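You operate a simulated robot arm through the tools that you are given. There is no shell and no other tool. Be economical: measure what you need, move in short steps, check, and stop when the job is done.

The job below is to be done with a simulated two-armed robot. You get a single attempt, and the scene is never put back.

JOB
Pick up the labelled jar that says "soda" from the grey workbench with one hand, pass it to the other hand and put it on the top of the blue stand. Fetch the yellow tube and set it on the top of the drying rack. Open the spin dryer lid. Do these in any order. Set down upright: labelled jar.

It is judged by the outcome, as a careful person would: the job done as asked, and still so three seconds after it is handed in. It fails if anything else is knocked over, pushed out of place, dropped, spilled or broken. A push-on lid holds only when it is set on centred and level and pressed home; a screw cap is set on level and turned clockwise until tight.

ROBOT AND FRAMES
Two 7-joint arms with two-finger grippers on one trunk, on a base that drives. Base frame: it is fixed to the floor where the robot stands at the start and does not move with it; the origin is under the middle of the robot, x ahead of it, y to its left, z up; the surface under the hand at the start is at about z = 0.78. Units: m, rad, N and s.
The left shoulder is at the start at [0.06, 0.123, 0.945], the right one opposite. With the tool pointing down near the work surface each hand reaches from about 0.34 to 0.8 m from the robot's upright axis, wherever it stands, measured 20 degrees to its own side. Places, roughly: spin dryer lid [-2.6, 2.4, 1]; top of the blue stand [0.9, -3.9, 0.7]; top of the drying rack [-10, 1.5, 1.3]; yellow tube (19x5x5 cm) [-9.6, 0.4, 0.8]. Payload 1.47 kg a hand.
Tool frame (each hand has its own): the origin (TCP) lies between the finger pads and is the grasp point; the fingertips stand 0.016 m ahead of it; z points along the fingers, y is the line along which they close. Largest opening 0.087 m; the body of the gripper starts 0.055 m behind the TCP.
Orientation is told as [roll, pitch, yaw] about the base's x, y, z axes, in that order, counted from this pose: with the fingers straight down and closing along the base's y, the tool's x points along the base's -x, its y along +y and its z along -z.

CONTROLS
- The arms move only by the tool send_rows. It takes "left_targets", "right_targets" or both (then of equal length, played together; a hand with none holds still); each is a list of rows, each a list of 7 numbers: the shift along the tool's x, y, z in units of 200 mm (1.0 is 200 mm), then the turn, a rotation vector about the tool's x, y, z in units of 120 degrees (1.0 is 120 degrees), then the finger opening in m, from 0 to 0.087. In form: [[dx, dy, dz, wx, wy, wz, claw], ...]. A call has 1 to 10 rows; each row is the pose to reach, as a shift and turn from the pose commanded when the call began, along the tool's axes at that moment. A call with a number of a shift or a turn outside -1 to 1 is refused whole. Each row takes 0.2 s and may step no farther than 0.05 m and 0.15 rad from the row before; otherwise, or with a gripper value out of range, the whole call is refused. A pose out of reach is approached as far as the arm can. The call stops where the force on the tool passes 40 N (or 10 N more than at its start, if that is more) or the arm is blocked; 0.2 s more then pass. The fingers move at their own pace (about 0.153 m/s each) and stop on an object; they squeeze with about 28 N. The grip force told is the motor's: it shows also when the fingers shut on nothing. Time passes only in rows, and 0.2 s behind the last, so rows that repeat a pose let the fingers close. It gives the time, the measured TCP pose, the force on the tool (base axes), the opening and the grip force at its end, in the units of the frame above (readings bear some noise), with the torque about the TCP (base axes, N m) and any sound that the robot's microphone picked up, and new pictures: "pictures" is both (left out), scene, wrist or none (wrist: the cameras of the hands that moved).
- Cameras (640 x 400 px; columns grow to the right, rows downward): "scene" is now at [0.0824, -0.0159, 1.4936]; the picture's right is [-0.21, -0.98, 0.00], its down [-0.78, 0.17, -0.60] and it looks along [0.59, -0.13, -0.80] (base axes); focal length 293 px, centre (320, 200). "left" rides on the left gripper at [0.073, -0.012, -0.09] in its tool frame; the picture's right is [0.16, 0.99, 0.00], its down [-0.72, 0.12, -0.68] and it looks along [-0.67, 0.11, 0.73] (tool axes); focal length 247 px, centre (320, 200). "right" rides on the right gripper at [0.073, 0.012, -0.09] in its tool frame; the picture's right is [-0.16, 0.99, 0.00], its down [-0.72, -0.12, -0.68] and it looks along [-0.67, -0.11, 0.73] (tool axes); focal length 247 px, centre (320, 200). There is no depth. A picture from a camera that has moved, and an enlarged one, comes with that camera's place and axes in the base frame and with its lens.
- move_column(by): slides the trunk up (or, below 0, down) by that many m; the arms and the scene camera ride with it, the base frame stays. It gives what a move gives, with no picture.
- steer(legs): drives the robot by 1 to 6 legs, each [ahead, left, turn to the left] in m, m and rad, along the robot's own axes; the way and the turn of a leg run together, so that a leg with both is an arc; at most 1.5 m and 3.142 rad a leg. The arms and the cameras ride along, it lands a little off, and it stops where it bumps. It gives what a move gives, and a new picture of the scene camera.
- turn_head(pan, tilt): turns the head with the scene camera to pan (to the left, within 2.094 rad either way) and tilt (down, from -0.506 to 1.204), counted from straight ahead of the robot. It gives what a move gives, and a new picture of the scene camera.
- enlarge(camera, box): a new picture of the part [left, top, right, bottom] of that camera's present view, enlarged. No time passes.
- hand_in(): hands the job in; it is judged then, once.

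Work in short steps. Places have to be worked out from the pictures, the camera data and where the tool is seen: move nearer, look again, correct. Check each grasp and each placing, and mend what went wrong. You have 165 turns and 260 pictures in all, those below and enlarged ones among them. Open the grippers and draw the arms clear of the work before you hand the job in, unless the task says otherwise; then end with one line.

The tools are called after "Emit:" by a JSON object that holds its "name" and its "arguments". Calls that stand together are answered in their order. send_rows: Moves the arms, as the interface text tells. Its arguments: {"type":"object","properties":{"left_targets":{"type":"array"},"right_targets":{"type":"array"},"pictures":{"type":"string","enum":["both","scene","wrist","none"]}},"required":[]} The other tools are called the same way: move_column (by) slides the trunk up or down; steer (legs) drives the base; turn_head (pan, tilt) turns the head that bears the scene camera; enlarge (camera, box) takes an enlarged picture of a part of a camera's view; hand_in () hands the job in.

At the start:

```text
clock: 0.0
left_position: [0.5054, 0.0046, 1.0502]
left_tool_rot: [0.001, 0.0, -0.002]
left_contact_force: [0.1, 0.6, -0.1]
left_moment: [-0.02, 0.01, -0.02]
left_grip_width: 0.0869
left_gripper_force: 0.1
right_position: [0.4437, -0.4178, 1.0203]
right_tool_rot: [0.001, -0.001, 0.0]
right_contact_force: [0.6, -0.7, 0.8]
right_moment: [-0.06, 0.02, 0.01]
right_grip_width: 0.087
right_gripper_force: 0.1
trunk travel left (down, up): [-0.1, 0.13]
robot x, y, heading: [0.0003, -0.0001, 0.005]
head pan, tilt: [-0.215, 0.922]
```

scene: 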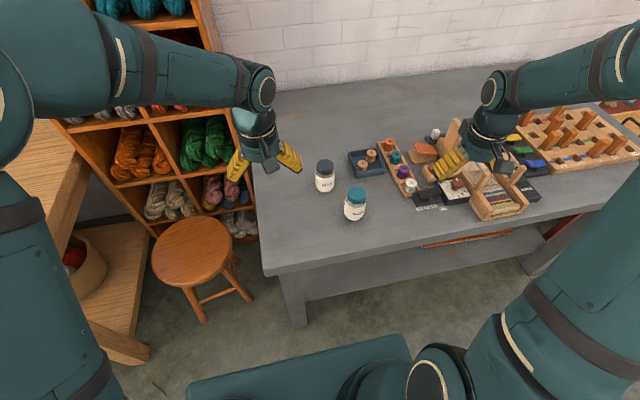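
right: 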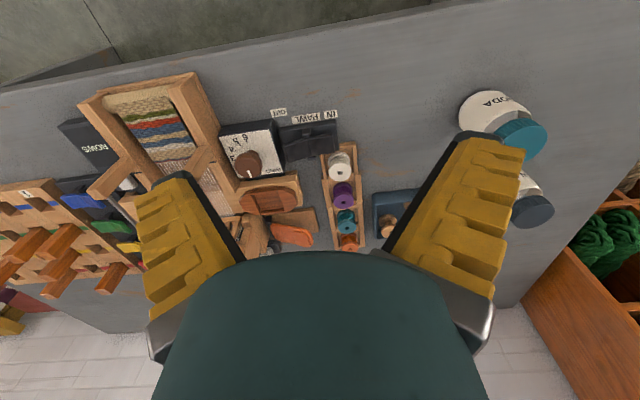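
left: 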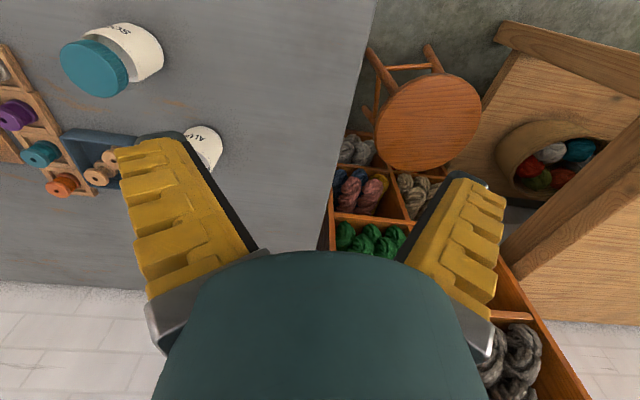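

I look closer at the jars to find their place and size.

Emit:
{"name": "enlarge", "arguments": {"camera": "scene", "box": [280, 130, 440, 230]}}

Emit:
{"name": "enlarge", "arguments": {"camera": "right", "box": [420, 70, 580, 240]}}

```text
4.00 times, centred on (360, 180) of scene
camera zoom: at [0.0824, -0.0159, 1.4936], right [-0.21, -0.98, 0.0], down [-0.78, 0.17, -0.6], along [0.59, -0.13, -0.8], focal length 1172 px, centre (160, 280)
```

zoom: 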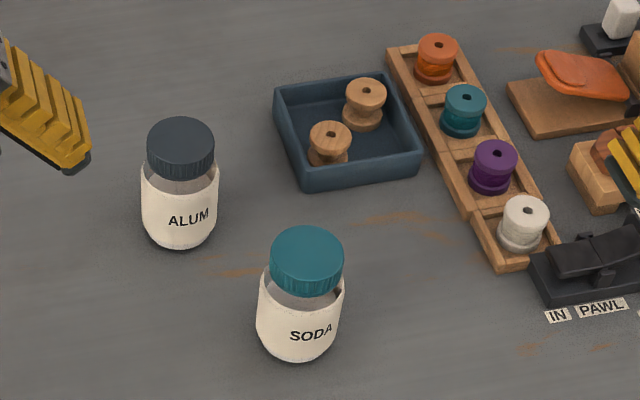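

```text
2.35 times, centred on (500, 155) of right
camera zoom: at [0.3709, -0.4072, 1.1108], right [0.16, 0.99, 0.0], down [0.72, -0.12, 0.68], along [0.67, -0.11, -0.73], focal length 581 px, centre (-104, 306)
```

zoom: 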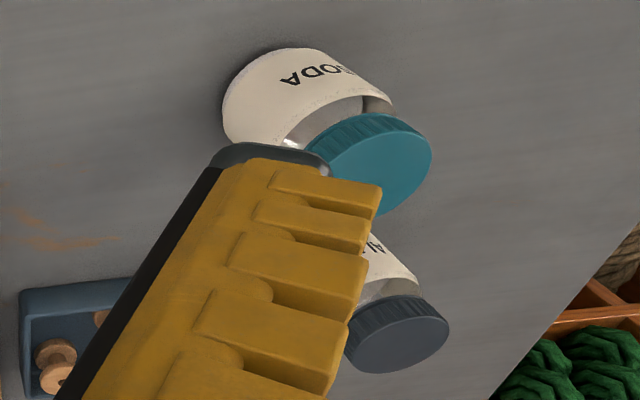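

The soda jar (teal lid) is around [0.54, -0.22], about 6 cm wide and 9.5 cm tall. Before choosing grips, I look toward the blue stand.

Emit:
{"name": "turn_head", "arguments": {"pan": -1.35, "tilt": 0.25}}

```text
clock: 1.4
left_position: [0.5049, 0.0048, 1.0512]
left_tool_rot: [0.001, 0.001, 0.001]
left_contact_force: [0.7, -0.2, -0.3]
left_moment: [-0.04, -0.02, 0.03]
left_grip_width: 0.0871
left_gripper_force: 0.2
right_position: [0.4438, -0.4196, 1.0219]
right_tool_rot: [0.0, 0.001, 0.0]
right_contact_force: [0.6, -0.6, 0.5]
right_moment: [-0.04, 0.01, 0.02]
right_grip_width: 0.087
right_gripper_force: 0.1
trunk travel left (down, up): [-0.1, 0.13]
robot x, y, heading: [0.0021, 0.0003, -0.002]
head pan, tilt: [-1.349, 0.25]
camera scene: at [0.0304, -0.0912, 1.5521], right [-0.98, -0.22, 0.0], down [-0.05, 0.24, -0.97], along [0.21, -0.95, -0.25], focal length 293 px, centre (320, 200)
```

scene: 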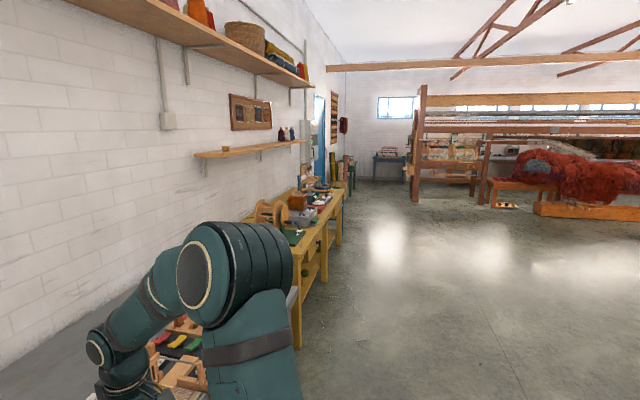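

I enlarge the area where the stand should be.

Emit:
{"name": "enlarge", "arguments": {"camera": "scene", "box": [220, 130, 420, 260]}}

Emit:
{"name": "turn_head", "arguments": {"pan": 2.0, "tilt": 0.2}}

```text
3.08 times, centred on (320, 195) of scene
camera zoom: at [0.0304, -0.0912, 1.5521], right [-0.98, -0.22, 0.0], down [-0.05, 0.24, -0.97], along [0.21, -0.95, -0.25], focal length 901 px, centre (320, 215)
```

zoom: 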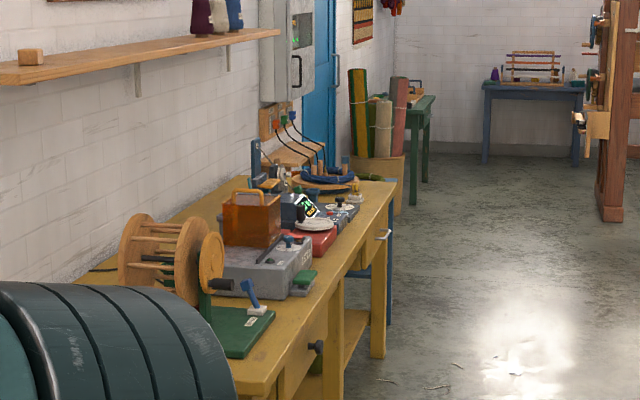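

```text
clock: 4.2
left_position: [0.5048, 0.0038, 1.0517]
left_tool_rot: [0.001, 0.0, 0.001]
left_contact_force: [0.7, -0.2, -0.4]
left_moment: [0.03, 0.02, -0.02]
left_grip_width: 0.0872
left_gripper_force: 0.0
right_position: [0.4424, -0.4185, 1.0222]
right_tool_rot: [0.0, -0.001, 0.001]
right_contact_force: [0.0, 0.5, -0.4]
right_moment: [0.01, 0.0, 0.01]
right_grip_width: 0.087
right_gripper_force: 0.0
trunk travel left (down, up): [-0.1, 0.13]
robot x, y, heading: [0.0005, 0.0006, -0.003]
head pan, tilt: [2.0, 0.201]
camera scene: at [-0.029, 0.0846, 1.5567], right [0.91, 0.42, 0.0], down [0.08, -0.18, -0.98], along [-0.41, 0.89, -0.2], focal length 293 px, centre (320, 200)
```

scene: 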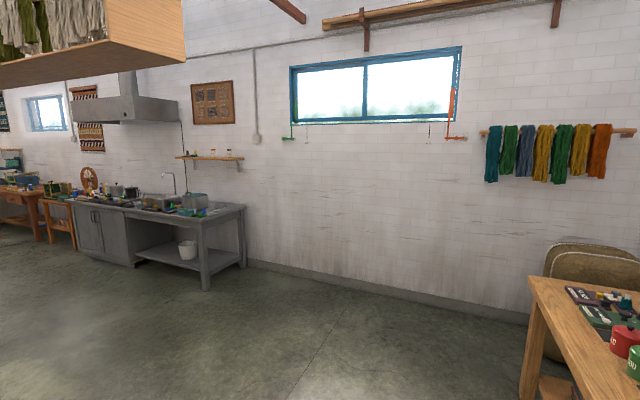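

The stand is hidden behind the yellow bench; I'll look when there. I face the bench again and turn the right hand so it closes along x, bringing it above the soda jar.

Emit:
{"name": "turn_head", "arguments": {"pan": -0.3, "tilt": 0.9}}

Emit:
{"name": "send_rows", "arguments": {"right_targets": [[-0.049, 0.1, 0, 0, 0, -0.07, 0.087], [-0.098, 0.2, 0, 0, 0, -0.14, 0.087], [-0.147, 0.3, 0, 0, 0, -0.21, 0.087], [-0.196, 0.4, 0, 0, 0, -0.28, 0.087], [-0.245, 0.5, 0, 0, 0, -0.35, 0.087], [-0.294, 0.6, 0, 0, 0, -0.42, 0.087], [-0.343, 0.7, 0, 0, 0, -0.49, 0.087], [-0.392, 0.8, 0, 0, 0, -0.56, 0.087], [-0.441, 0.9, 0, 0, 0, -0.63, 0.087], [-0.49, 0.99, 0, 0, 0, -0.7, 0.087]]}}

```text
clock: 6.3
left_position: [0.5072, 0.0048, 1.0508]
left_tool_rot: [-0.001, -0.001, 0.0]
left_contact_force: [-0.3, 0.2, -0.7]
left_moment: [0.0, 0.02, 0.02]
left_grip_width: 0.0872
left_gripper_force: 0.1
right_position: [0.4426, -0.4187, 1.0215]
right_tool_rot: [-0.003, 0.0, 0.0]
right_contact_force: [-0.5, 0.0, -0.4]
right_moment: [0.04, 0.03, 0.02]
right_grip_width: 0.087
right_gripper_force: 0.0
trunk travel left (down, up): [-0.1, 0.13]
robot x, y, heading: [0.0039, -0.0009, -0.0]
head pan, tilt: [-0.3, 0.901]
camera scene: at [0.0819, -0.0224, 1.4951], right [-0.3, -0.96, 0.0], down [-0.75, 0.23, -0.62], along [0.59, -0.18, -0.78], focal length 293 px, centre (320, 200)
```

scene: 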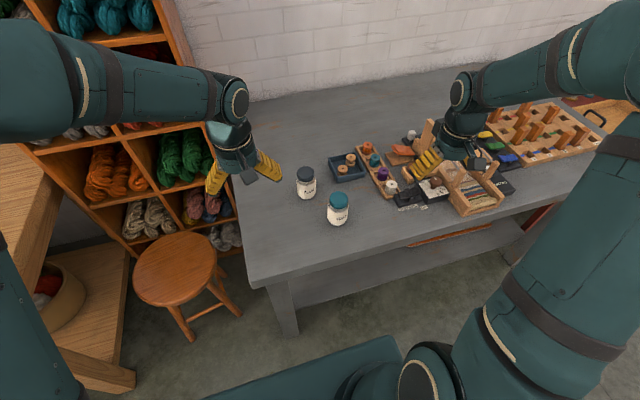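

```text
clock: 8.5
left_position: [0.5055, 0.006, 1.0516]
left_tool_rot: [-0.001, 0.001, -0.001]
left_contact_force: [0.2, 0.5, 0.4]
left_moment: [0.01, 0.01, 0.04]
left_grip_width: 0.0871
left_gripper_force: 0.0
right_position: [0.5419, -0.2192, 1.0206]
right_tool_rot: [0.0, -0.001, 1.468]
right_contact_force: [-0.2, -0.3, 0.0]
right_moment: [0.02, -0.01, 0.04]
right_grip_width: 0.0867
right_gripper_force: 0.0
trunk travel left (down, up): [-0.1, 0.13]
robot x, y, heading: [0.0011, -0.0008, -0.001]
head pan, tilt: [-0.3, 0.901]
camera scene: at [0.0823, -0.0222, 1.4951], right [-0.3, -0.96, 0.0], down [-0.75, 0.23, -0.62], along [0.59, -0.18, -0.78], focal length 293 px, centre (320, 200)
camera right: at [0.5232, -0.2916, 1.1108], right [-0.97, 0.26, 0.0], down [0.19, 0.71, 0.68], along [0.18, 0.66, -0.73], focal length 247 px, centre (320, 200)
```

scene: 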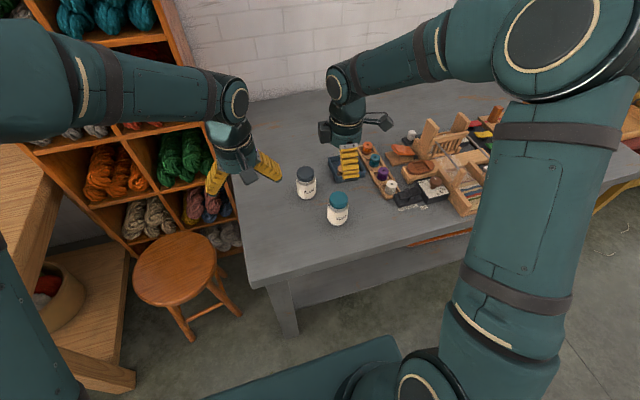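
right: 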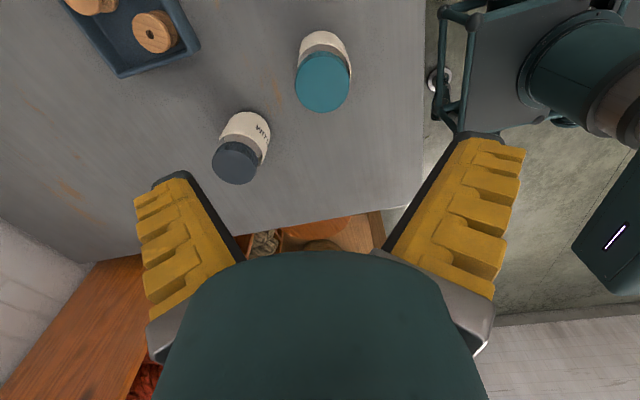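

The wrist view puts the soda lid's centre at about [0.541, -0.221], right under the hand. I descend partly and check.

Emit:
{"name": "send_rows", "arguments": {"right_targets": [[0, 0, 0.15, 0, 0, -0.05, 0.087], [0, 0, 0.35, 0, 0, -0.05, 0.087], [0, 0, 0.55, 0, 0, -0.05, 0.087], [0.005, 0, 0.7, 0, 0, -0.05, 0.087]]}}

```text
clock: 9.5
left_position: [0.5072, 0.0041, 1.0516]
left_tool_rot: [0.0, 0.0, 0.0]
left_contact_force: [0.2, 0.6, -0.6]
left_moment: [0.02, -0.03, -0.03]
left_grip_width: 0.0871
left_gripper_force: 0.0
right_position: [0.5412, -0.2209, 0.8813]
right_tool_rot: [-0.001, -0.001, 1.57]
right_contact_force: [-0.3, -0.6, 0.5]
right_moment: [0.02, -0.01, -0.02]
right_grip_width: 0.0872
right_gripper_force: 0.2
trunk travel left (down, up): [-0.1, 0.13]
robot x, y, heading: [0.0006, 0.0001, 0.002]
head pan, tilt: [-0.3, 0.901]
camera scene: at [0.0823, -0.0225, 1.4951], right [-0.3, -0.96, 0.0], down [-0.75, 0.23, -0.62], along [0.59, -0.18, -0.78], focal length 293 px, centre (320, 200)
camera right: at [0.5302, -0.2949, 0.9708], right [-0.99, 0.16, 0.0], down [0.12, 0.72, 0.68], along [0.11, 0.67, -0.73], focal length 247 px, centre (320, 200)
```

scene: 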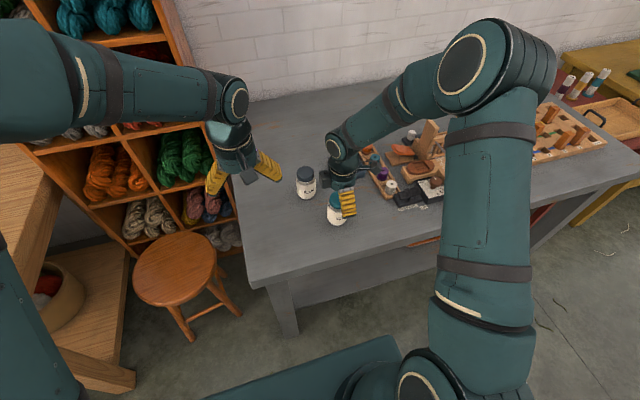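
right: 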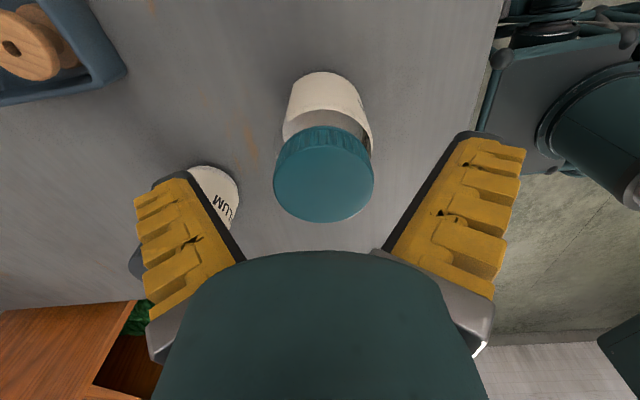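

Centred on the lid. I go down to grip height and close.

Emit:
{"name": "send_rows", "arguments": {"right_targets": [[0, 0, 0.12, 0, 0, 0, 0.087], [0, 0, 0.24, 0, 0, 0, 0.087], [0, 0, 0.24, 0, 0, 0, 0.05], [0, 0, 0.24, 0, 0, 0, 0.04], [0, 0, 0.24, 0, 0, 0, 0.04]]}}

```text
clock: 10.7
left_position: [0.5029, 0.005, 1.0512]
left_tool_rot: [0.0, -0.002, 0.0]
left_contact_force: [-0.6, 0.1, -0.3]
left_moment: [0.0, -0.06, 0.01]
left_grip_width: 0.0868
left_gripper_force: 0.1
right_position: [0.5409, -0.2208, 0.8385]
right_tool_rot: [-0.009, -0.001, 1.569]
right_contact_force: [-6.8, 0.6, 20.7]
right_moment: [0.12, 0.33, 0.06]
right_grip_width: 0.0593
right_gripper_force: 27.8
trunk travel left (down, up): [-0.1, 0.13]
robot x, y, heading: [-0.001, 0.0012, 0.002]
head pan, tilt: [-0.3, 0.901]
stopped in row 5 (right hand): the force on the tool passed its limit at 41 N (the readings are from after the stop); the commanded pose is now the measured one
camera scene: at [0.0796, -0.0219, 1.4951], right [-0.3, -0.96, 0.0], down [-0.75, 0.23, -0.62], along [0.59, -0.18, -0.78], focal length 293 px, centre (320, 200)
camera right: at [0.5294, -0.2948, 0.9274], right [-0.99, 0.16, -0.01], down [0.11, 0.72, 0.68], along [0.11, 0.67, -0.73], focal length 247 px, centre (320, 200)
```

scene: 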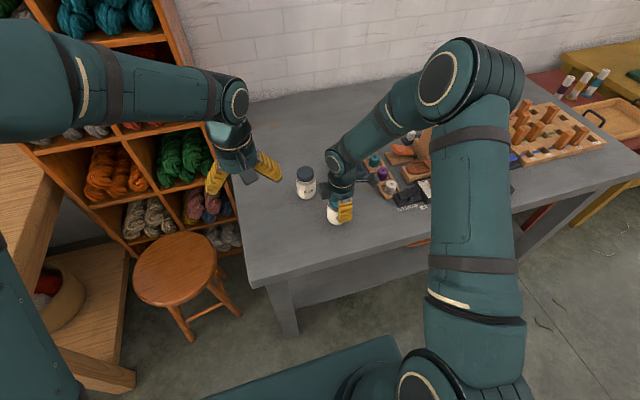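
right: 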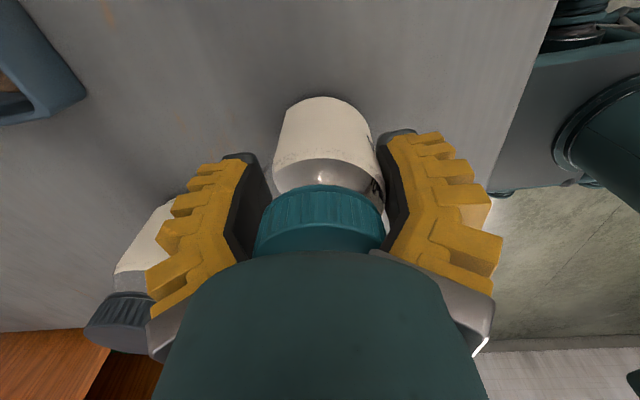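

The palm touched the lid top and the jar is gripped at 59 mm. I lift gently.

Emit:
{"name": "send_rows", "arguments": {"right_targets": [[0, 0, -0.02, 0, 0, 0, 0.04], [0, 0, -0.1, 0, 0, 0, 0.04], [0, 0, -0.25, 0, 0, 0, 0.04], [0, 0, -0.45, 0, 0, 0, 0.04], [0, 0, -0.65, 0, 0, 0, 0.04], [0, 0, -0.85, 0, 0, 0, 0.04]]}}

```text
clock: 12.1
left_position: [0.5058, 0.0054, 1.0512]
left_tool_rot: [0.001, 0.0, -0.001]
left_contact_force: [-0.3, -1.0, -0.4]
left_moment: [0.0, 0.0, -0.01]
left_grip_width: 0.0872
left_gripper_force: 0.0
right_position: [0.5411, -0.2209, 1.0061]
right_tool_rot: [-0.004, 0.0, 1.572]
right_contact_force: [0.7, -0.7, -2.4]
right_moment: [0.01, -0.02, -0.02]
right_grip_width: 0.0551
right_gripper_force: 28.2
trunk travel left (down, up): [-0.1, 0.13]
robot x, y, heading: [-0.0009, -0.0012, 0.001]
head pan, tilt: [-0.3, 0.901]
camera scene: at [0.0814, -0.0223, 1.4952], right [-0.3, -0.96, 0.0], down [-0.75, 0.23, -0.62], along [0.59, -0.18, -0.78], focal length 293 px, centre (320, 200)
camera right: at [0.529, -0.2953, 1.0953], right [-0.99, 0.16, -0.01], down [0.11, 0.72, 0.68], along [0.11, 0.67, -0.73], focal length 247 px, centre (320, 200)
```

scene: 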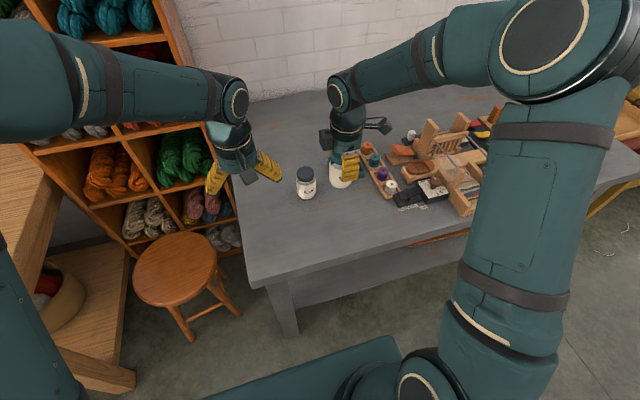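
right: 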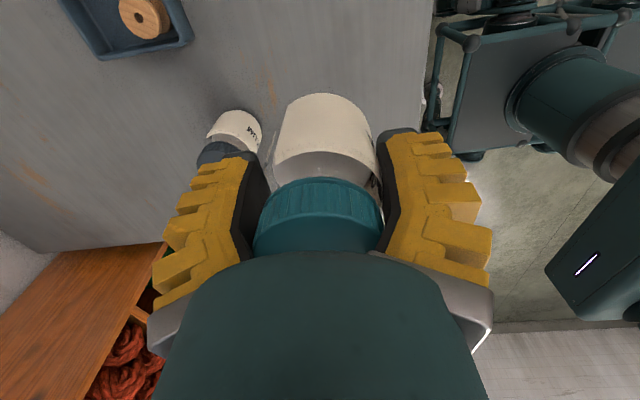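

The jar is held (about 2.4 N). Next I tilt the left hand to point forward and slightly down, drawing it back to the left for the hand-over.

Emit:
{"name": "send_rows", "arguments": {"left_targets": [[0.04, 0.035, -0.02, 0, -0.07, 0, 0.087], [0.08, 0.07, -0.04, 0, -0.14, 0, 0.087], [0.12, 0.1, -0.06, 0, -0.21, 0, 0.087], [0.16, 0.14, -0.08, 0, -0.28, 0, 0.087], [0.2, 0.175, -0.1, 0, -0.35, 0, 0.087], [0.24, 0.21, -0.12, 0, -0.42, 0, 0.087], [0.28, 0.24, -0.14, 0, -0.49, 0, 0.087], [0.325, 0.275, -0.15, 0, -0.56, 0, 0.087]]}}

```text
clock: 13.9
left_position: [0.4679, 0.0428, 1.0891]
left_tool_rot: [-0.003, -1.172, 0.0]
left_contact_force: [0.8, -0.1, -0.7]
left_moment: [0.0, 0.0, 0.02]
left_grip_width: 0.0869
left_gripper_force: 0.0
left hand out of reach, approached as far as the arm can: row 7, 8
right_position: [0.5424, -0.2224, 1.0042]
right_tool_rot: [-0.006, 0.0, 1.568]
right_contact_force: [-0.2, 0.8, -2.0]
right_moment: [0.0, 0.04, 0.01]
right_grip_width: 0.0554
right_gripper_force: 27.6
trunk travel left (down, up): [-0.1, 0.13]
robot x, y, heading: [-0.0004, -0.0002, 0.007]
head pan, tilt: [-0.3, 0.901]
camera scene: at [0.0829, -0.0232, 1.495], right [-0.3, -0.96, 0.0], down [-0.75, 0.23, -0.62], along [0.59, -0.18, -0.78], focal length 293 px, centre (320, 200)
camera left: at [0.3562, 0.0313, 1.0556], right [-0.06, 0.99, -0.15], down [-0.35, 0.12, 0.93], along [0.94, 0.11, 0.34], focal length 247 px, centre (320, 200)
```

scene: 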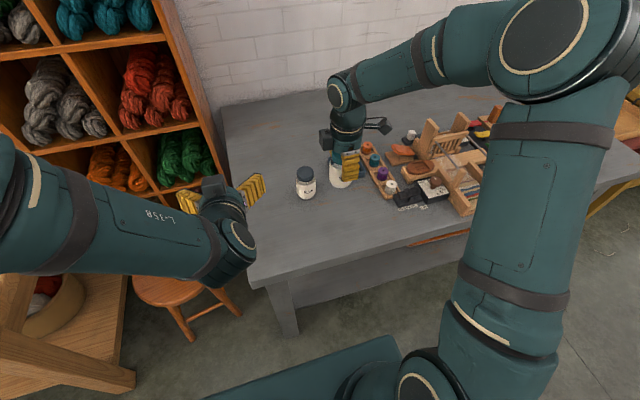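
left: 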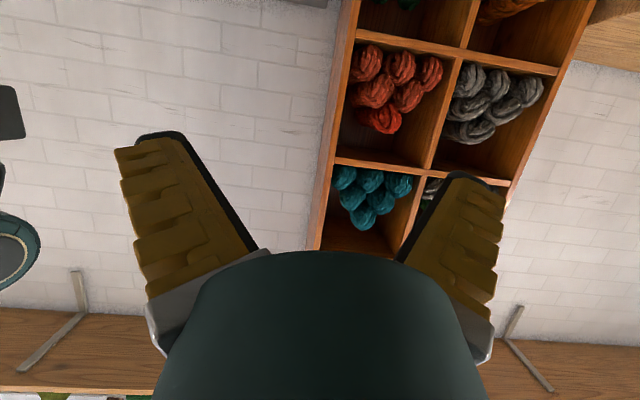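

The left hand's near limit is about x = 0.47, so I bring the jar out to around [0.64, -0.02] for the pass.

Emit:
{"name": "send_rows", "arguments": {"right_targets": [[-0.16, -0.08, -0.02, 0, 0, 0, 0.04], [-0.32, -0.16, -0.04, 0, 0, 0, 0.04], [-0.48, -0.24, -0.06, 0, 0, 0, 0.04], [-0.65, -0.32, -0.08, 0, 0, 0, 0.04], [-0.82, -0.41, -0.1, 0, 0, 0, 0.04], [-1.0, -0.49, -0.125, 0, 0, 0, 0.04]]}}

Emit:
{"name": "enlarge", "arguments": {"camera": "left", "box": [0, 0, 640, 400]}}

```text
clock: 15.3
left_position: [0.466, 0.0432, 1.0879]
left_tool_rot: [-0.002, -1.172, 0.003]
left_contact_force: [0.4, 0.8, -0.9]
left_moment: [-0.03, 0.0, -0.02]
left_grip_width: 0.0869
left_gripper_force: 0.0
right_position: [0.64, -0.0212, 1.0316]
right_tool_rot: [-0.007, -0.001, 1.57]
right_contact_force: [-0.6, -0.9, -2.7]
right_moment: [-0.04, 0.02, -0.01]
right_grip_width: 0.0551
right_gripper_force: 28.7
trunk travel left (down, up): [-0.1, 0.13]
robot x, y, heading: [0.0007, -0.0023, 0.003]
head pan, tilt: [-0.3, 0.901]
camera scene: at [0.0825, -0.0214, 1.4951], right [-0.3, -0.96, 0.0], down [-0.75, 0.23, -0.62], along [0.59, -0.18, -0.78], focal length 293 px, centre (320, 200)
camera right: at [0.628, -0.0948, 1.1212], right [-0.99, 0.16, 0.0], down [0.11, 0.72, 0.68], along [0.11, 0.67, -0.73], focal length 247 px, centre (320, 200)
```

scene: 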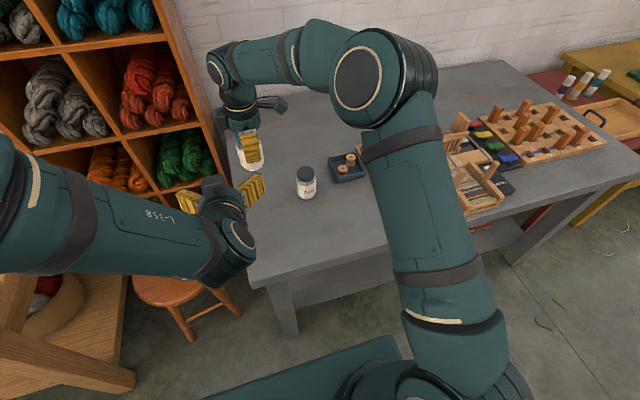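
right: 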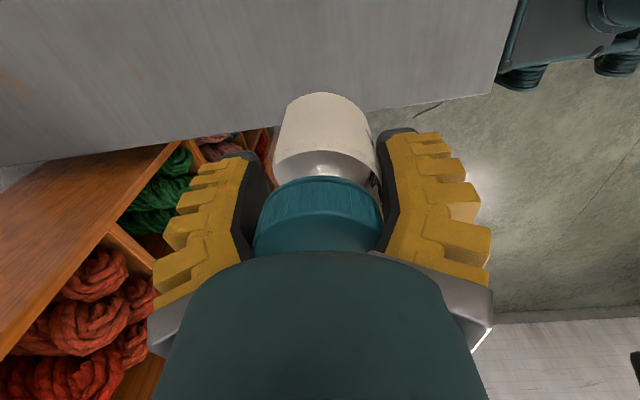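

```text
1.00 times, centred on (320, 200) of left (not enlarged: the box is as wide or as high as the picture)
camera zoom: at [0.3561, 0.0329, 1.0557], right [-0.06, 0.99, -0.15], down [-0.35, 0.12, 0.93], along [0.94, 0.11, 0.33], focal length 247 px, centre (320, 200)
```

zoom: 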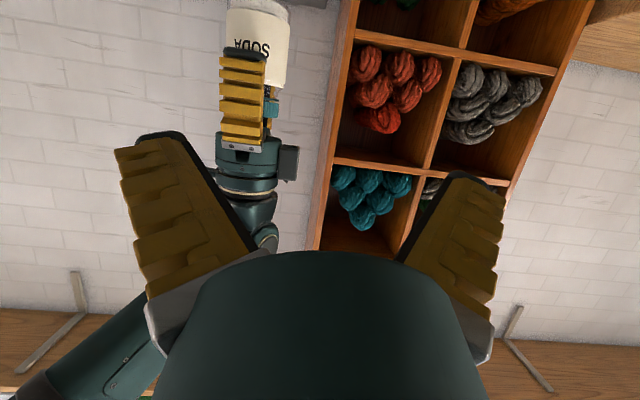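

I line up the left hand in y and go in part of the way.

Emit:
{"name": "send_rows", "arguments": {"left_targets": [[0.02, -0.16, 0.0, 0, 0, 0, 0.087], [0.05, -0.322, 0.1, 0, 0, 0, 0.087], [0.05, -0.322, 0.25, 0, 0, 0, 0.087], [0.05, -0.322, 0.42, 0, 0, 0, 0.087]]}}

```text
clock: 16.3
left_position: [0.5408, -0.0196, 1.0475]
left_tool_rot: [0.001, -1.174, 0.0]
left_contact_force: [-0.1, 0.3, 1.1]
left_moment: [-0.02, 0.03, 0.01]
left_grip_width: 0.0871
left_gripper_force: 0.0
right_position: [0.6404, -0.0233, 1.0304]
right_tool_rot: [-0.004, 0.002, 1.569]
right_contact_force: [0.8, 0.2, -1.9]
right_moment: [0.01, -0.02, 0.03]
right_grip_width: 0.055
right_gripper_force: 28.0
trunk travel left (down, up): [-0.1, 0.13]
robot x, y, heading: [0.001, -0.0037, -0.006]
head pan, tilt: [-0.3, 0.901]
camera scene: at [0.0833, -0.0226, 1.495], right [-0.3, -0.96, 0.0], down [-0.75, 0.23, -0.62], along [0.59, -0.18, -0.78], focal length 293 px, centre (320, 200)
camera left: at [0.4301, -0.0322, 1.0133], right [-0.06, 0.99, -0.15], down [-0.35, 0.12, 0.93], along [0.94, 0.11, 0.34], focal length 247 px, centre (320, 200)
```

scene: 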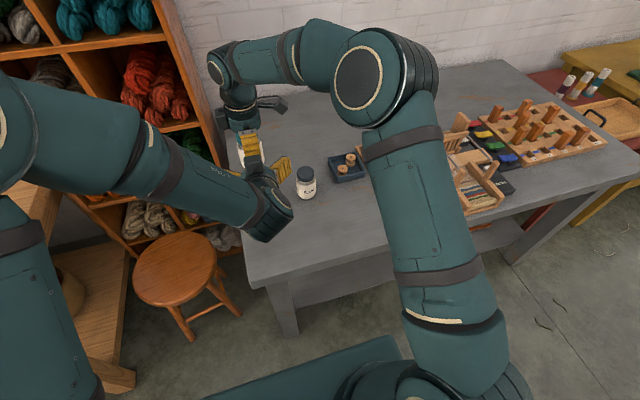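
left: 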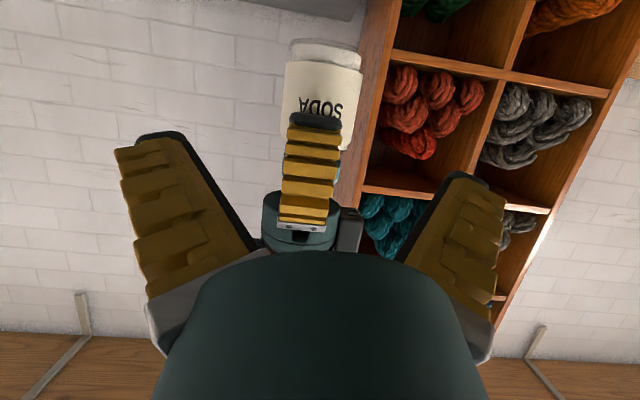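

Aligned with the jar body below the right fingers. I advance to the grip point and close the left hand.

Emit:
{"name": "send_rows", "arguments": {"left_targets": [[0.0, -0.01, 0.17, 0, 0, 0, 0.087], [0.005, -0.012, 0.34, 0, 0, 0, 0.087], [0.01, -0.012, 0.49, 0, 0, 0, 0.087], [0.01, -0.012, 0.49, 0, 0, 0, 0.07]]}}

```text
clock: 17.3
left_position: [0.6286, -0.0227, 1.0079]
left_tool_rot: [-0.001, -1.174, 0.001]
left_contact_force: [0.7, 0.7, -0.2]
left_moment: [0.03, -0.02, -0.01]
left_grip_width: 0.0735
left_gripper_force: 2.6
right_position: [0.6388, -0.0231, 1.0326]
right_tool_rot: [-0.005, 0.001, 1.571]
right_contact_force: [-0.2, -0.4, -1.0]
right_moment: [-0.01, -0.03, 0.02]
right_grip_width: 0.0549
right_gripper_force: 27.8
trunk travel left (down, up): [-0.1, 0.13]
robot x, y, heading: [-0.0007, -0.0034, 0.003]
head pan, tilt: [-0.3, 0.901]
camera scene: at [0.0814, -0.0226, 1.4952], right [-0.3, -0.96, 0.0], down [-0.75, 0.23, -0.62], along [0.59, -0.18, -0.78], focal length 293 px, centre (320, 200)
camera left: at [0.5183, -0.0354, 0.9748], right [-0.06, 0.99, -0.15], down [-0.35, 0.12, 0.93], along [0.94, 0.11, 0.34], focal length 247 px, centre (320, 200)
```

scene: 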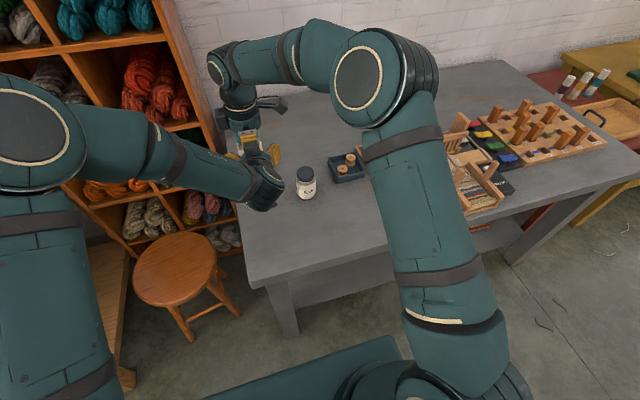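
left: 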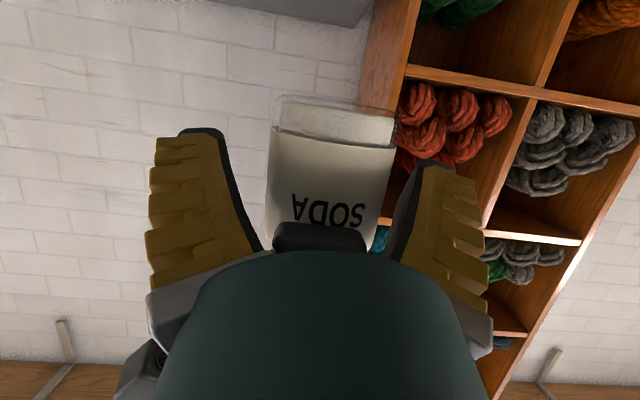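

The jar stands between the left fingers; I close the left hand on it.

Emit:
{"name": "send_rows", "arguments": {"left_targets": [[0, 0, 0, 0, 0, 0, 0.06], [0, 0, 0, 0, 0, 0, 0.045], [0, 0, 0, 0, 0, 0, 0.04]], "pictures": "wrist"}}

```text
clock: 18.1
left_position: [0.6298, -0.0231, 1.0084]
left_tool_rot: [0.001, -1.173, 0.002]
left_contact_force: [-1.9, 6.6, -1.3]
left_moment: [-0.12, 0.08, 0.27]
left_grip_width: 0.0537
left_gripper_force: 10.4
right_position: [0.6388, -0.0236, 1.0319]
right_tool_rot: [-0.004, 0.003, 1.568]
right_contact_force: [1.3, -7.7, -1.4]
right_moment: [-0.12, -0.09, -0.23]
right_grip_width: 0.0546
right_gripper_force: 27.4
trunk travel left (down, up): [-0.1, 0.13]
robot x, y, heading: [0.0029, -0.0027, 0.004]
head pan, tilt: [-0.3, 0.901]
camera left: at [0.5187, -0.0344, 0.9742], right [-0.06, 0.99, -0.15], down [-0.35, 0.11, 0.93], along [0.94, 0.11, 0.33], focal length 247 px, centre (320, 200)
```

left: 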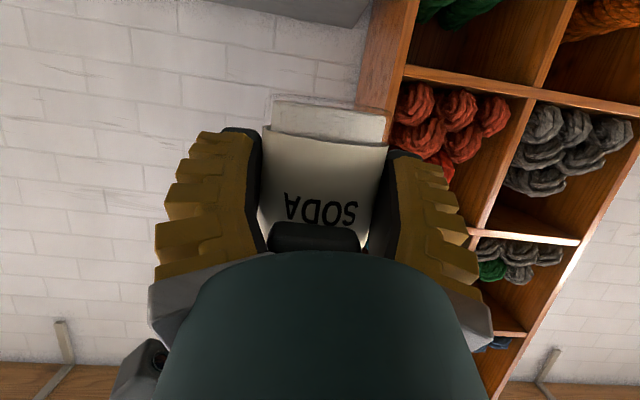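

Gripping; I let it settle, then open the right fingers slightly and watch.

Emit:
{"name": "send_rows", "arguments": {"left_targets": [[0, 0, 0, 0, 0, 0, 0.04], [0, 0, 0, 0, 0, 0, 0.04], [0, 0, 0, 0, 0, 0, 0.04]], "right_targets": [[0, 0, 0, 0, 0, 0, 0.04], [0, 0, 0, 0, 0, 0, 0.04], [0, 0, 0, 0, 0, 0, 0.065]], "pictures": "wrist"}}

```text
clock: 18.9
left_position: [0.6297, -0.0232, 1.0073]
left_tool_rot: [0.001, -1.172, -0.002]
left_contact_force: [-11.7, 7.2, 0.2]
left_moment: [-0.23, -0.2, -0.27]
left_grip_width: 0.0508
left_gripper_force: 28.2
right_position: [0.6386, -0.0242, 1.0327]
right_tool_rot: [-0.007, 0.001, 1.57]
right_contact_force: [11.5, -8.6, -0.7]
right_moment: [0.03, -0.02, 0.35]
right_grip_width: 0.0616
right_gripper_force: 0.0
trunk travel left (down, up): [-0.1, 0.13]
robot x, y, heading: [0.0007, 0.0012, 0.002]
head pan, tilt: [-0.3, 0.901]
camera right: at [0.6281, -0.0968, 1.1217], right [-0.99, 0.16, -0.01], down [0.11, 0.72, 0.68], along [0.11, 0.67, -0.73], focal length 247 px, centre (320, 200)
camera left: at [0.518, -0.0354, 0.9743], right [-0.06, 0.99, -0.15], down [-0.35, 0.12, 0.93], along [0.94, 0.11, 0.33], focal length 247 px, centre (320, 200)
```

right: 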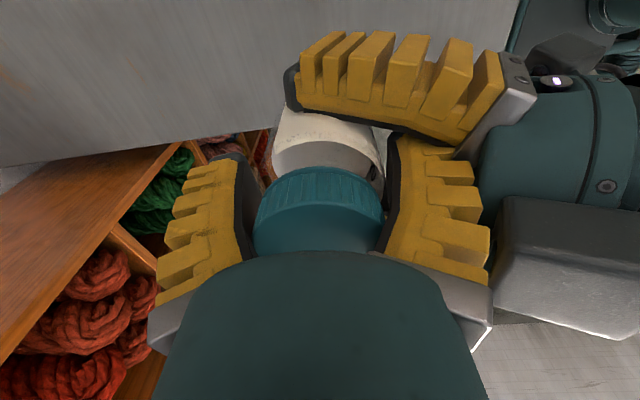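
left: 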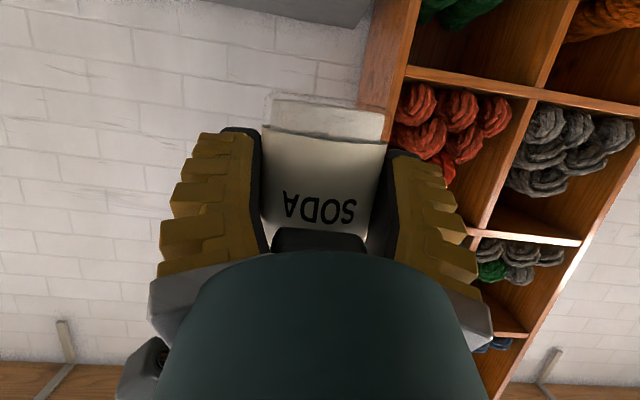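

The left hand holds with 28 N; the right's near finger lightly touches the left palm, so I ease it a touch and lift the right hand straight up.

Emit:
{"name": "send_rows", "arguments": {"right_targets": [[0, -0.005, 0, 0, 0, 0, 0.061], [0, -0.008, -0.03, 0, 0, 0, 0.061], [0, -0.008, -0.1, 0, 0, 0, 0.061], [0, -0.008, -0.2, 0, 0, 0, 0.061], [0, -0.008, -0.35, 0, 0, 0, 0.061]]}}

```text
clock: 20.1
left_position: [0.6298, -0.0226, 1.006]
left_tool_rot: [-0.001, -1.171, 0.0]
left_contact_force: [-1.0, -0.1, -1.9]
left_moment: [-0.02, 0.02, 0.01]
left_grip_width: 0.0508
left_gripper_force: 28.2
right_position: [0.6405, -0.0201, 1.1027]
right_tool_rot: [-0.005, -0.001, 1.571]
right_contact_force: [0.0, 0.0, 0.1]
right_moment: [0.02, 0.0, 0.01]
right_grip_width: 0.0656
right_gripper_force: 3.1
trunk travel left (down, up): [-0.1, 0.13]
robot x, y, heading: [-0.002, 0.0017, -0.007]
head pan, tilt: [-0.3, 0.901]
camera scene: at [0.0815, -0.0222, 1.4952], right [-0.3, -0.96, 0.0], down [-0.75, 0.23, -0.62], along [0.59, -0.18, -0.78], focal length 293 px, centre (320, 200)
camera right: at [0.6283, -0.0945, 1.192], right [-0.99, 0.16, -0.01], down [0.11, 0.72, 0.68], along [0.11, 0.67, -0.73], focal length 247 px, centre (320, 200)
```

scene: 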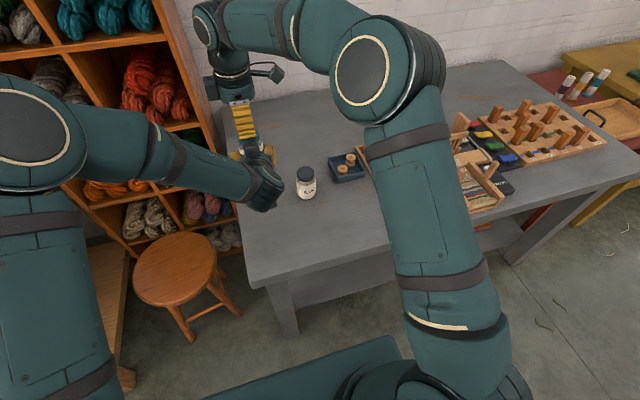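
right: 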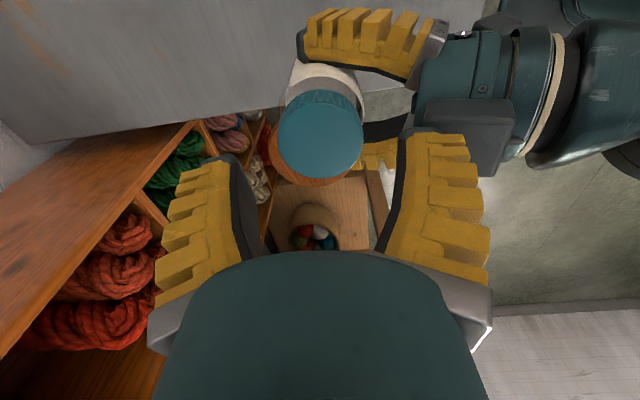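

The jar is passed: left holds it. I lift the right hand clear and move it to the right side.

Emit:
{"name": "send_rows", "arguments": {"right_targets": [[0, 0, -0.2, 0, 0, 0, 0.087], [0.2, 0.08, -0.2, 0, 0, 0, 0.087], [0.4, 0.16, -0.2, 0, 0, 0, 0.087], [0.6, 0.24, -0.2, 0, 0, 0, 0.087], [0.8, 0.32, -0.2, 0, 0, 0, 0.087], [1.0, 0.4, -0.2, 0, 0, 0, 0.087]], "pictures": "none"}}

Emit:
{"name": "send_rows", "arguments": {"right_targets": [[0.15, 0.1, 0, 0, 0, 0.07, 0.087], [0.3, 0.2, 0, 0, 0, 0.14, 0.087], [0.45, 0.3, 0, 0, 0, 0.21, 0.087], [0.6, 0.4, 0, 0, 0, 0.28, 0.087], [0.75, 0.5, 0, 0, 0, 0.35, 0.087], [0.85, 0.6, 0, 0, 0, 0.42, 0.087], [0.9, 0.65, 0, 0, 0, 0.49, 0.087], [0.9, 0.7, 0, 0, 0, 0.56, 0.087], [0.9, 0.7, 0, 0, 0, 0.63, 0.087], [0.9, 0.7, 0, 0, 0, 0.7, 0.087]], "left_targets": [[0, 0.05, -0.1, 0, 0, 0, 0.04], [0, 0.1, -0.2, 0, 0, 0, 0.04], [0, 0.15, -0.3, 0, 0, 0, 0.04], [0, 0.2, -0.4, 0, 0, 0, 0.04], [0, 0.25, -0.5, 0, 0, 0, 0.04], [0, 0.3, -0.6, 0, 0, 0, 0.04], [0, 0.3, -0.7, 0, 0, 0, 0.04], [0, 0.3, -0.7, 0, 0, 0, 0.04], [0, 0.3, -0.7, 0, 0, 0, 0.04], [0, 0.3, -0.7, 0, 0, 0, 0.04]]}}

```text
clock: 21.5
left_position: [0.6299, -0.0239, 1.0083]
left_tool_rot: [0.003, -1.172, -0.003]
left_contact_force: [0.3, 0.2, -2.3]
left_moment: [0.04, 0.03, 0.0]
left_grip_width: 0.0509
left_gripper_force: 28.4
right_position: [0.5597, -0.2224, 1.1419]
right_tool_rot: [-0.005, -0.002, 1.571]
right_contact_force: [0.4, 0.0, -0.3]
right_moment: [0.0, -0.01, -0.02]
right_grip_width: 0.0871
right_gripper_force: 0.1
trunk travel left (down, up): [-0.1, 0.13]
robot x, y, heading: [-0.0003, -0.0019, -0.0]
head pan, tilt: [-0.3, 0.901]
```

```text
clock: 23.7
left_position: [0.5, 0.036, 1.0624]
left_tool_rot: [-0.001, -1.173, 0.0]
left_contact_force: [-0.1, -1.1, -2.4]
left_moment: [0.01, 0.05, -0.01]
left_grip_width: 0.0505
left_gripper_force: 28.2
right_position: [0.4199, -0.4028, 1.1401]
right_tool_rot: [-0.001, -0.005, 0.102]
right_contact_force: [-0.3, -0.5, 0.0]
right_moment: [-0.01, 0.04, -0.03]
right_grip_width: 0.087
right_gripper_force: 0.1
trunk travel left (down, up): [-0.1, 0.13]
robot x, y, heading: [0.0003, 0.0024, -0.003]
head pan, tilt: [-0.3, 0.901]
camera scene: at [0.082, -0.0224, 1.4951], right [-0.3, -0.96, 0.0], down [-0.75, 0.23, -0.62], along [0.59, -0.18, -0.78], focal length 293 px, centre (320, 200)
camera right: at [0.3464, -0.3981, 1.2295], right [0.06, 1.0, 0.0], down [0.73, -0.04, 0.68], along [0.68, -0.04, -0.73], focal length 247 px, centre (320, 200)
camera left: at [0.389, 0.0249, 1.0286], right [-0.06, 0.99, -0.15], down [-0.35, 0.12, 0.93], along [0.94, 0.11, 0.34], focal length 247 px, centre (320, 200)
```

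scene: 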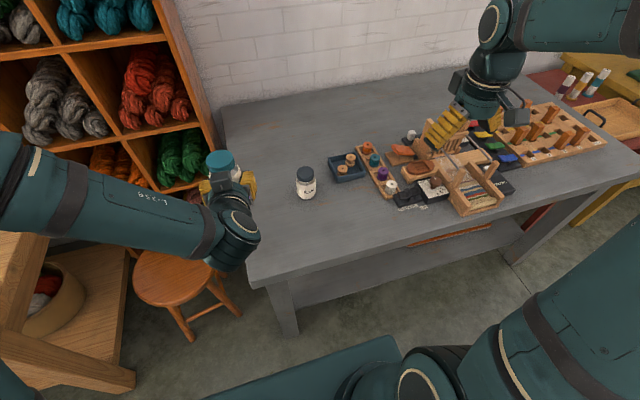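
right: 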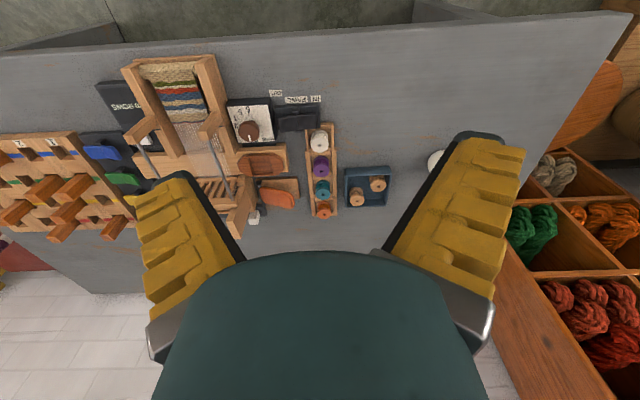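
left: 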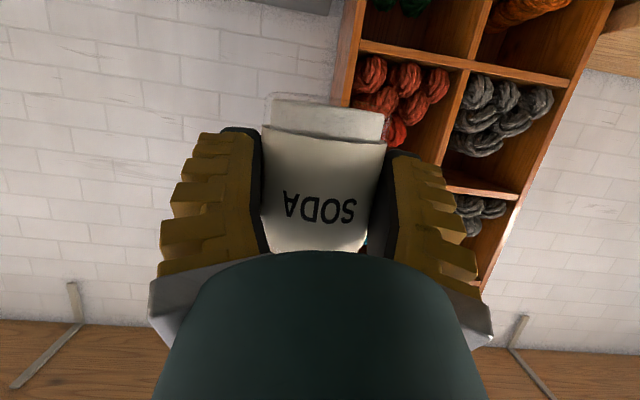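

The jar is secure in the left hand. I back away from the bench, then slide to the right past the yellow bench toward the stand.

Emit:
{"name": "steer", "arguments": {"legs": [[-0.4, 0, 0], [0, -1.3, 0], [0, -1.3, 0], [0, -1.2, 0]]}}

Emit:
{"name": "turn_head", "arguments": {"pan": 0.0, "tilt": 0.6}}

```text
clock: 59.0
left_position: [0.1184, -3.7585, 1.0623]
left_tool_rot: [0.0, -1.173, 0.005]
left_contact_force: [-0.2, 0.6, -1.6]
left_moment: [-0.01, 0.04, -0.02]
left_grip_width: 0.0497
left_gripper_force: 28.6
right_position: [0.0409, -4.1964, 1.1399]
right_tool_rot: [0.0, -0.005, 0.109]
right_contact_force: [0.5, -0.2, 0.2]
right_moment: [-0.03, -0.01, -0.04]
right_grip_width: 0.0869
right_gripper_force: 0.1
trunk travel left (down, up): [-0.1, 0.13]
robot x, y, heading: [-0.381, -3.7971, 0.0]
head pan, tilt: [-0.3, 0.901]
camera scene: at [-0.2995, -3.82, 1.4951], right [-0.29, -0.96, 0.0], down [-0.75, 0.23, -0.62], along [0.59, -0.18, -0.78], focal length 293 px, centre (320, 200)
```

scene: 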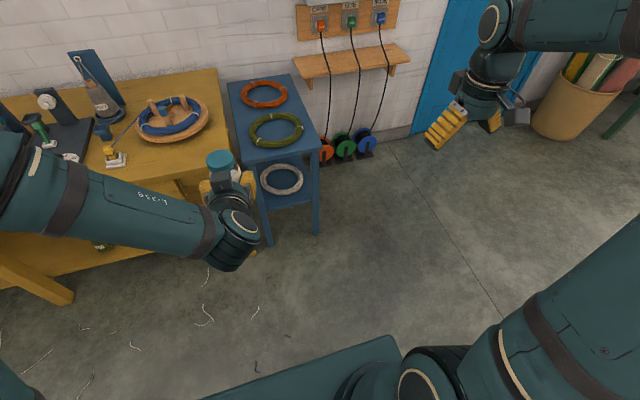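

```text
clock: 59.8
left_position: [0.1185, -3.7578, 1.0617]
left_tool_rot: [0.0, -1.172, 0.006]
left_contact_force: [-0.2, -0.1, -2.5]
left_moment: [0.02, 0.05, 0.0]
left_grip_width: 0.0498
left_gripper_force: 28.1
right_position: [0.0418, -4.1975, 1.1401]
right_tool_rot: [0.001, -0.006, 0.111]
right_contact_force: [0.1, 0.4, 0.0]
right_moment: [-0.04, -0.02, 0.03]
right_grip_width: 0.087
right_gripper_force: 0.0
trunk travel left (down, up): [-0.1, 0.13]
robot x, y, heading: [-0.3845, -3.7995, 0.0]
head pan, tilt: [0.0, 0.6]
camera scene: at [-0.2834, -3.7975, 1.5198], right [0.01, -1.0, 0.0], down [-0.57, 0.0, -0.82], along [0.82, 0.0, -0.57], focal length 293 px, centre (320, 200)
```

scene: 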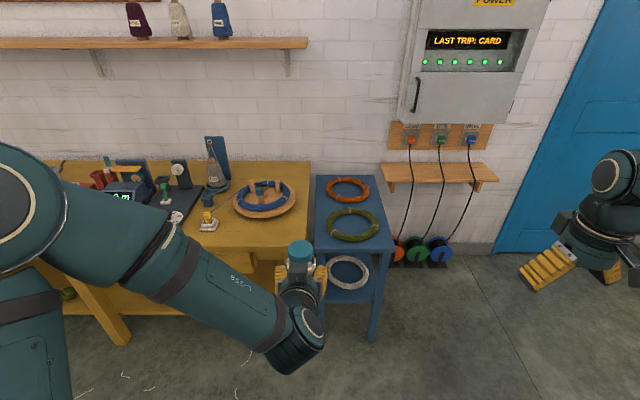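

The stand is a blue table carrying two cable coils. I look close for a free spot.

Emit:
{"name": "enlarge", "arguments": {"camera": "scene", "box": [290, 160, 410, 260]}}

```text
4.00 times, centred on (350, 210) of scene
camera zoom: at [-0.2834, -3.7975, 1.5198], right [0.01, -1.0, 0.0], down [-0.57, 0.0, -0.82], along [0.82, 0.0, -0.57], focal length 1172 px, centre (200, 160)
```

zoom: 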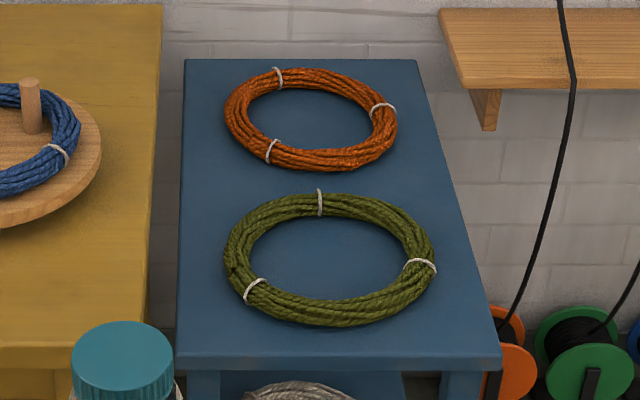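

The front-right corner of the stand is free (olive coil centred near [0.71, -3.94]). I drive to the front right of it and turn 45° left so the left hand points diagonally at that corner.

Emit:
{"name": "steer", "arguments": {"legs": [[0, -0.84, 0], [0.43, 0, 0], [0, 0, 0.785]]}}

Emit:
{"name": "turn_head", "arguments": {"pan": 0.1, "tilt": 0.85}}

```text
clock: 71.9
left_position: [0.3819, -4.255, 1.0606]
left_tool_rot: [0.001, -1.173, 0.794]
left_contact_force: [0.3, 0.2, -2.1]
left_moment: [-0.06, 0.02, 0.03]
left_grip_width: 0.0489
left_gripper_force: 28.3
right_position: [0.6377, -4.62, 1.1413]
right_tool_rot: [0.001, -0.006, 0.897]
right_contact_force: [0.2, -0.1, 0.5]
right_moment: [-0.03, 0.01, 0.0]
right_grip_width: 0.0872
right_gripper_force: 0.1
trunk travel left (down, up): [-0.1, 0.13]
robot x, y, heading: [0.057, -4.6365, 0.792]
head pan, tilt: [0.0, 0.6]
camera scene: at [0.1255, -4.5676, 1.5199], right [0.71, -0.7, 0.0], down [-0.4, -0.4, -0.82], along [0.58, 0.59, -0.57], focal length 293 px, centre (320, 200)
```

scene: 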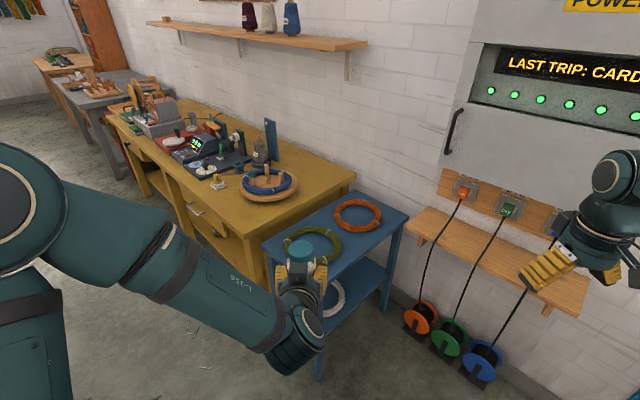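

```text
clock: 72.6
left_position: [0.3803, -4.2565, 1.0624]
left_tool_rot: [0.001, -1.172, 0.794]
left_contact_force: [-0.5, -0.1, -2.7]
left_moment: [0.0, 0.04, 0.0]
left_grip_width: 0.0494
left_gripper_force: 28.3
right_position: [0.6375, -4.6222, 1.1408]
right_tool_rot: [0.0, -0.005, 0.896]
right_contact_force: [1.1, 0.5, -0.6]
right_moment: [-0.03, 0.01, 0.0]
right_grip_width: 0.087
right_gripper_force: 0.0
trunk travel left (down, up): [-0.1, 0.13]
robot x, y, heading: [0.0531, -4.6357, 0.794]
head pan, tilt: [0.099, 0.85]
camera scene: at [0.1127, -4.5699, 1.4991], right [0.78, -0.63, 0.0], down [-0.47, -0.58, -0.66], along [0.41, 0.51, -0.75], focal length 293 px, centre (320, 200)
```

scene: 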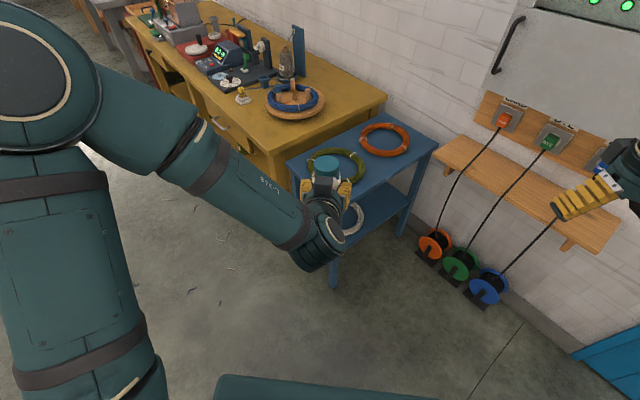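

My hand hides the corner; I look with the right wrist camera.

Emit:
{"name": "enlarge", "arguments": {"camera": "right", "box": [0, 0, 640, 400]}}

Emit:
{"name": "move_column", "arguments": {"by": -0.1}}

```text
1.00 times, centred on (320, 200) of right (not enlarged: the box is as wide or as high as the picture)
camera zoom: at [0.5833, -4.6711, 1.2294], right [-0.67, 0.74, 0.0], down [0.54, 0.49, 0.68], along [0.51, 0.46, -0.73], focal length 247 px, centre (320, 200)
```

zoom: 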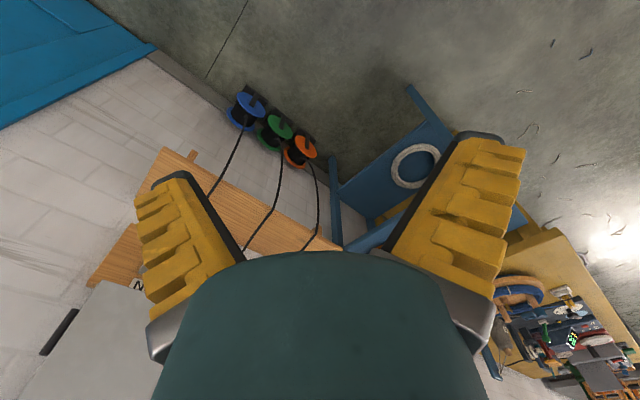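

```text
clock: 74.0
left_position: [0.3809, -4.2547, 0.9616]
left_tool_rot: [-0.001, -1.172, 0.794]
left_contact_force: [-0.2, 0.5, -1.6]
left_moment: [-0.03, 0.03, 0.0]
left_grip_width: 0.0492
left_gripper_force: 27.7
right_position: [0.6374, -4.6207, 1.0402]
right_tool_rot: [-0.001, -0.005, 0.896]
right_contact_force: [0.4, 0.4, -0.8]
right_moment: [0.02, 0.02, -0.02]
right_grip_width: 0.087
right_gripper_force: 0.1
trunk travel left (down, up): [0.0, 0.23]
robot x, y, heading: [0.0569, -4.6382, 0.794]
head pan, tilt: [0.099, 0.85]
```

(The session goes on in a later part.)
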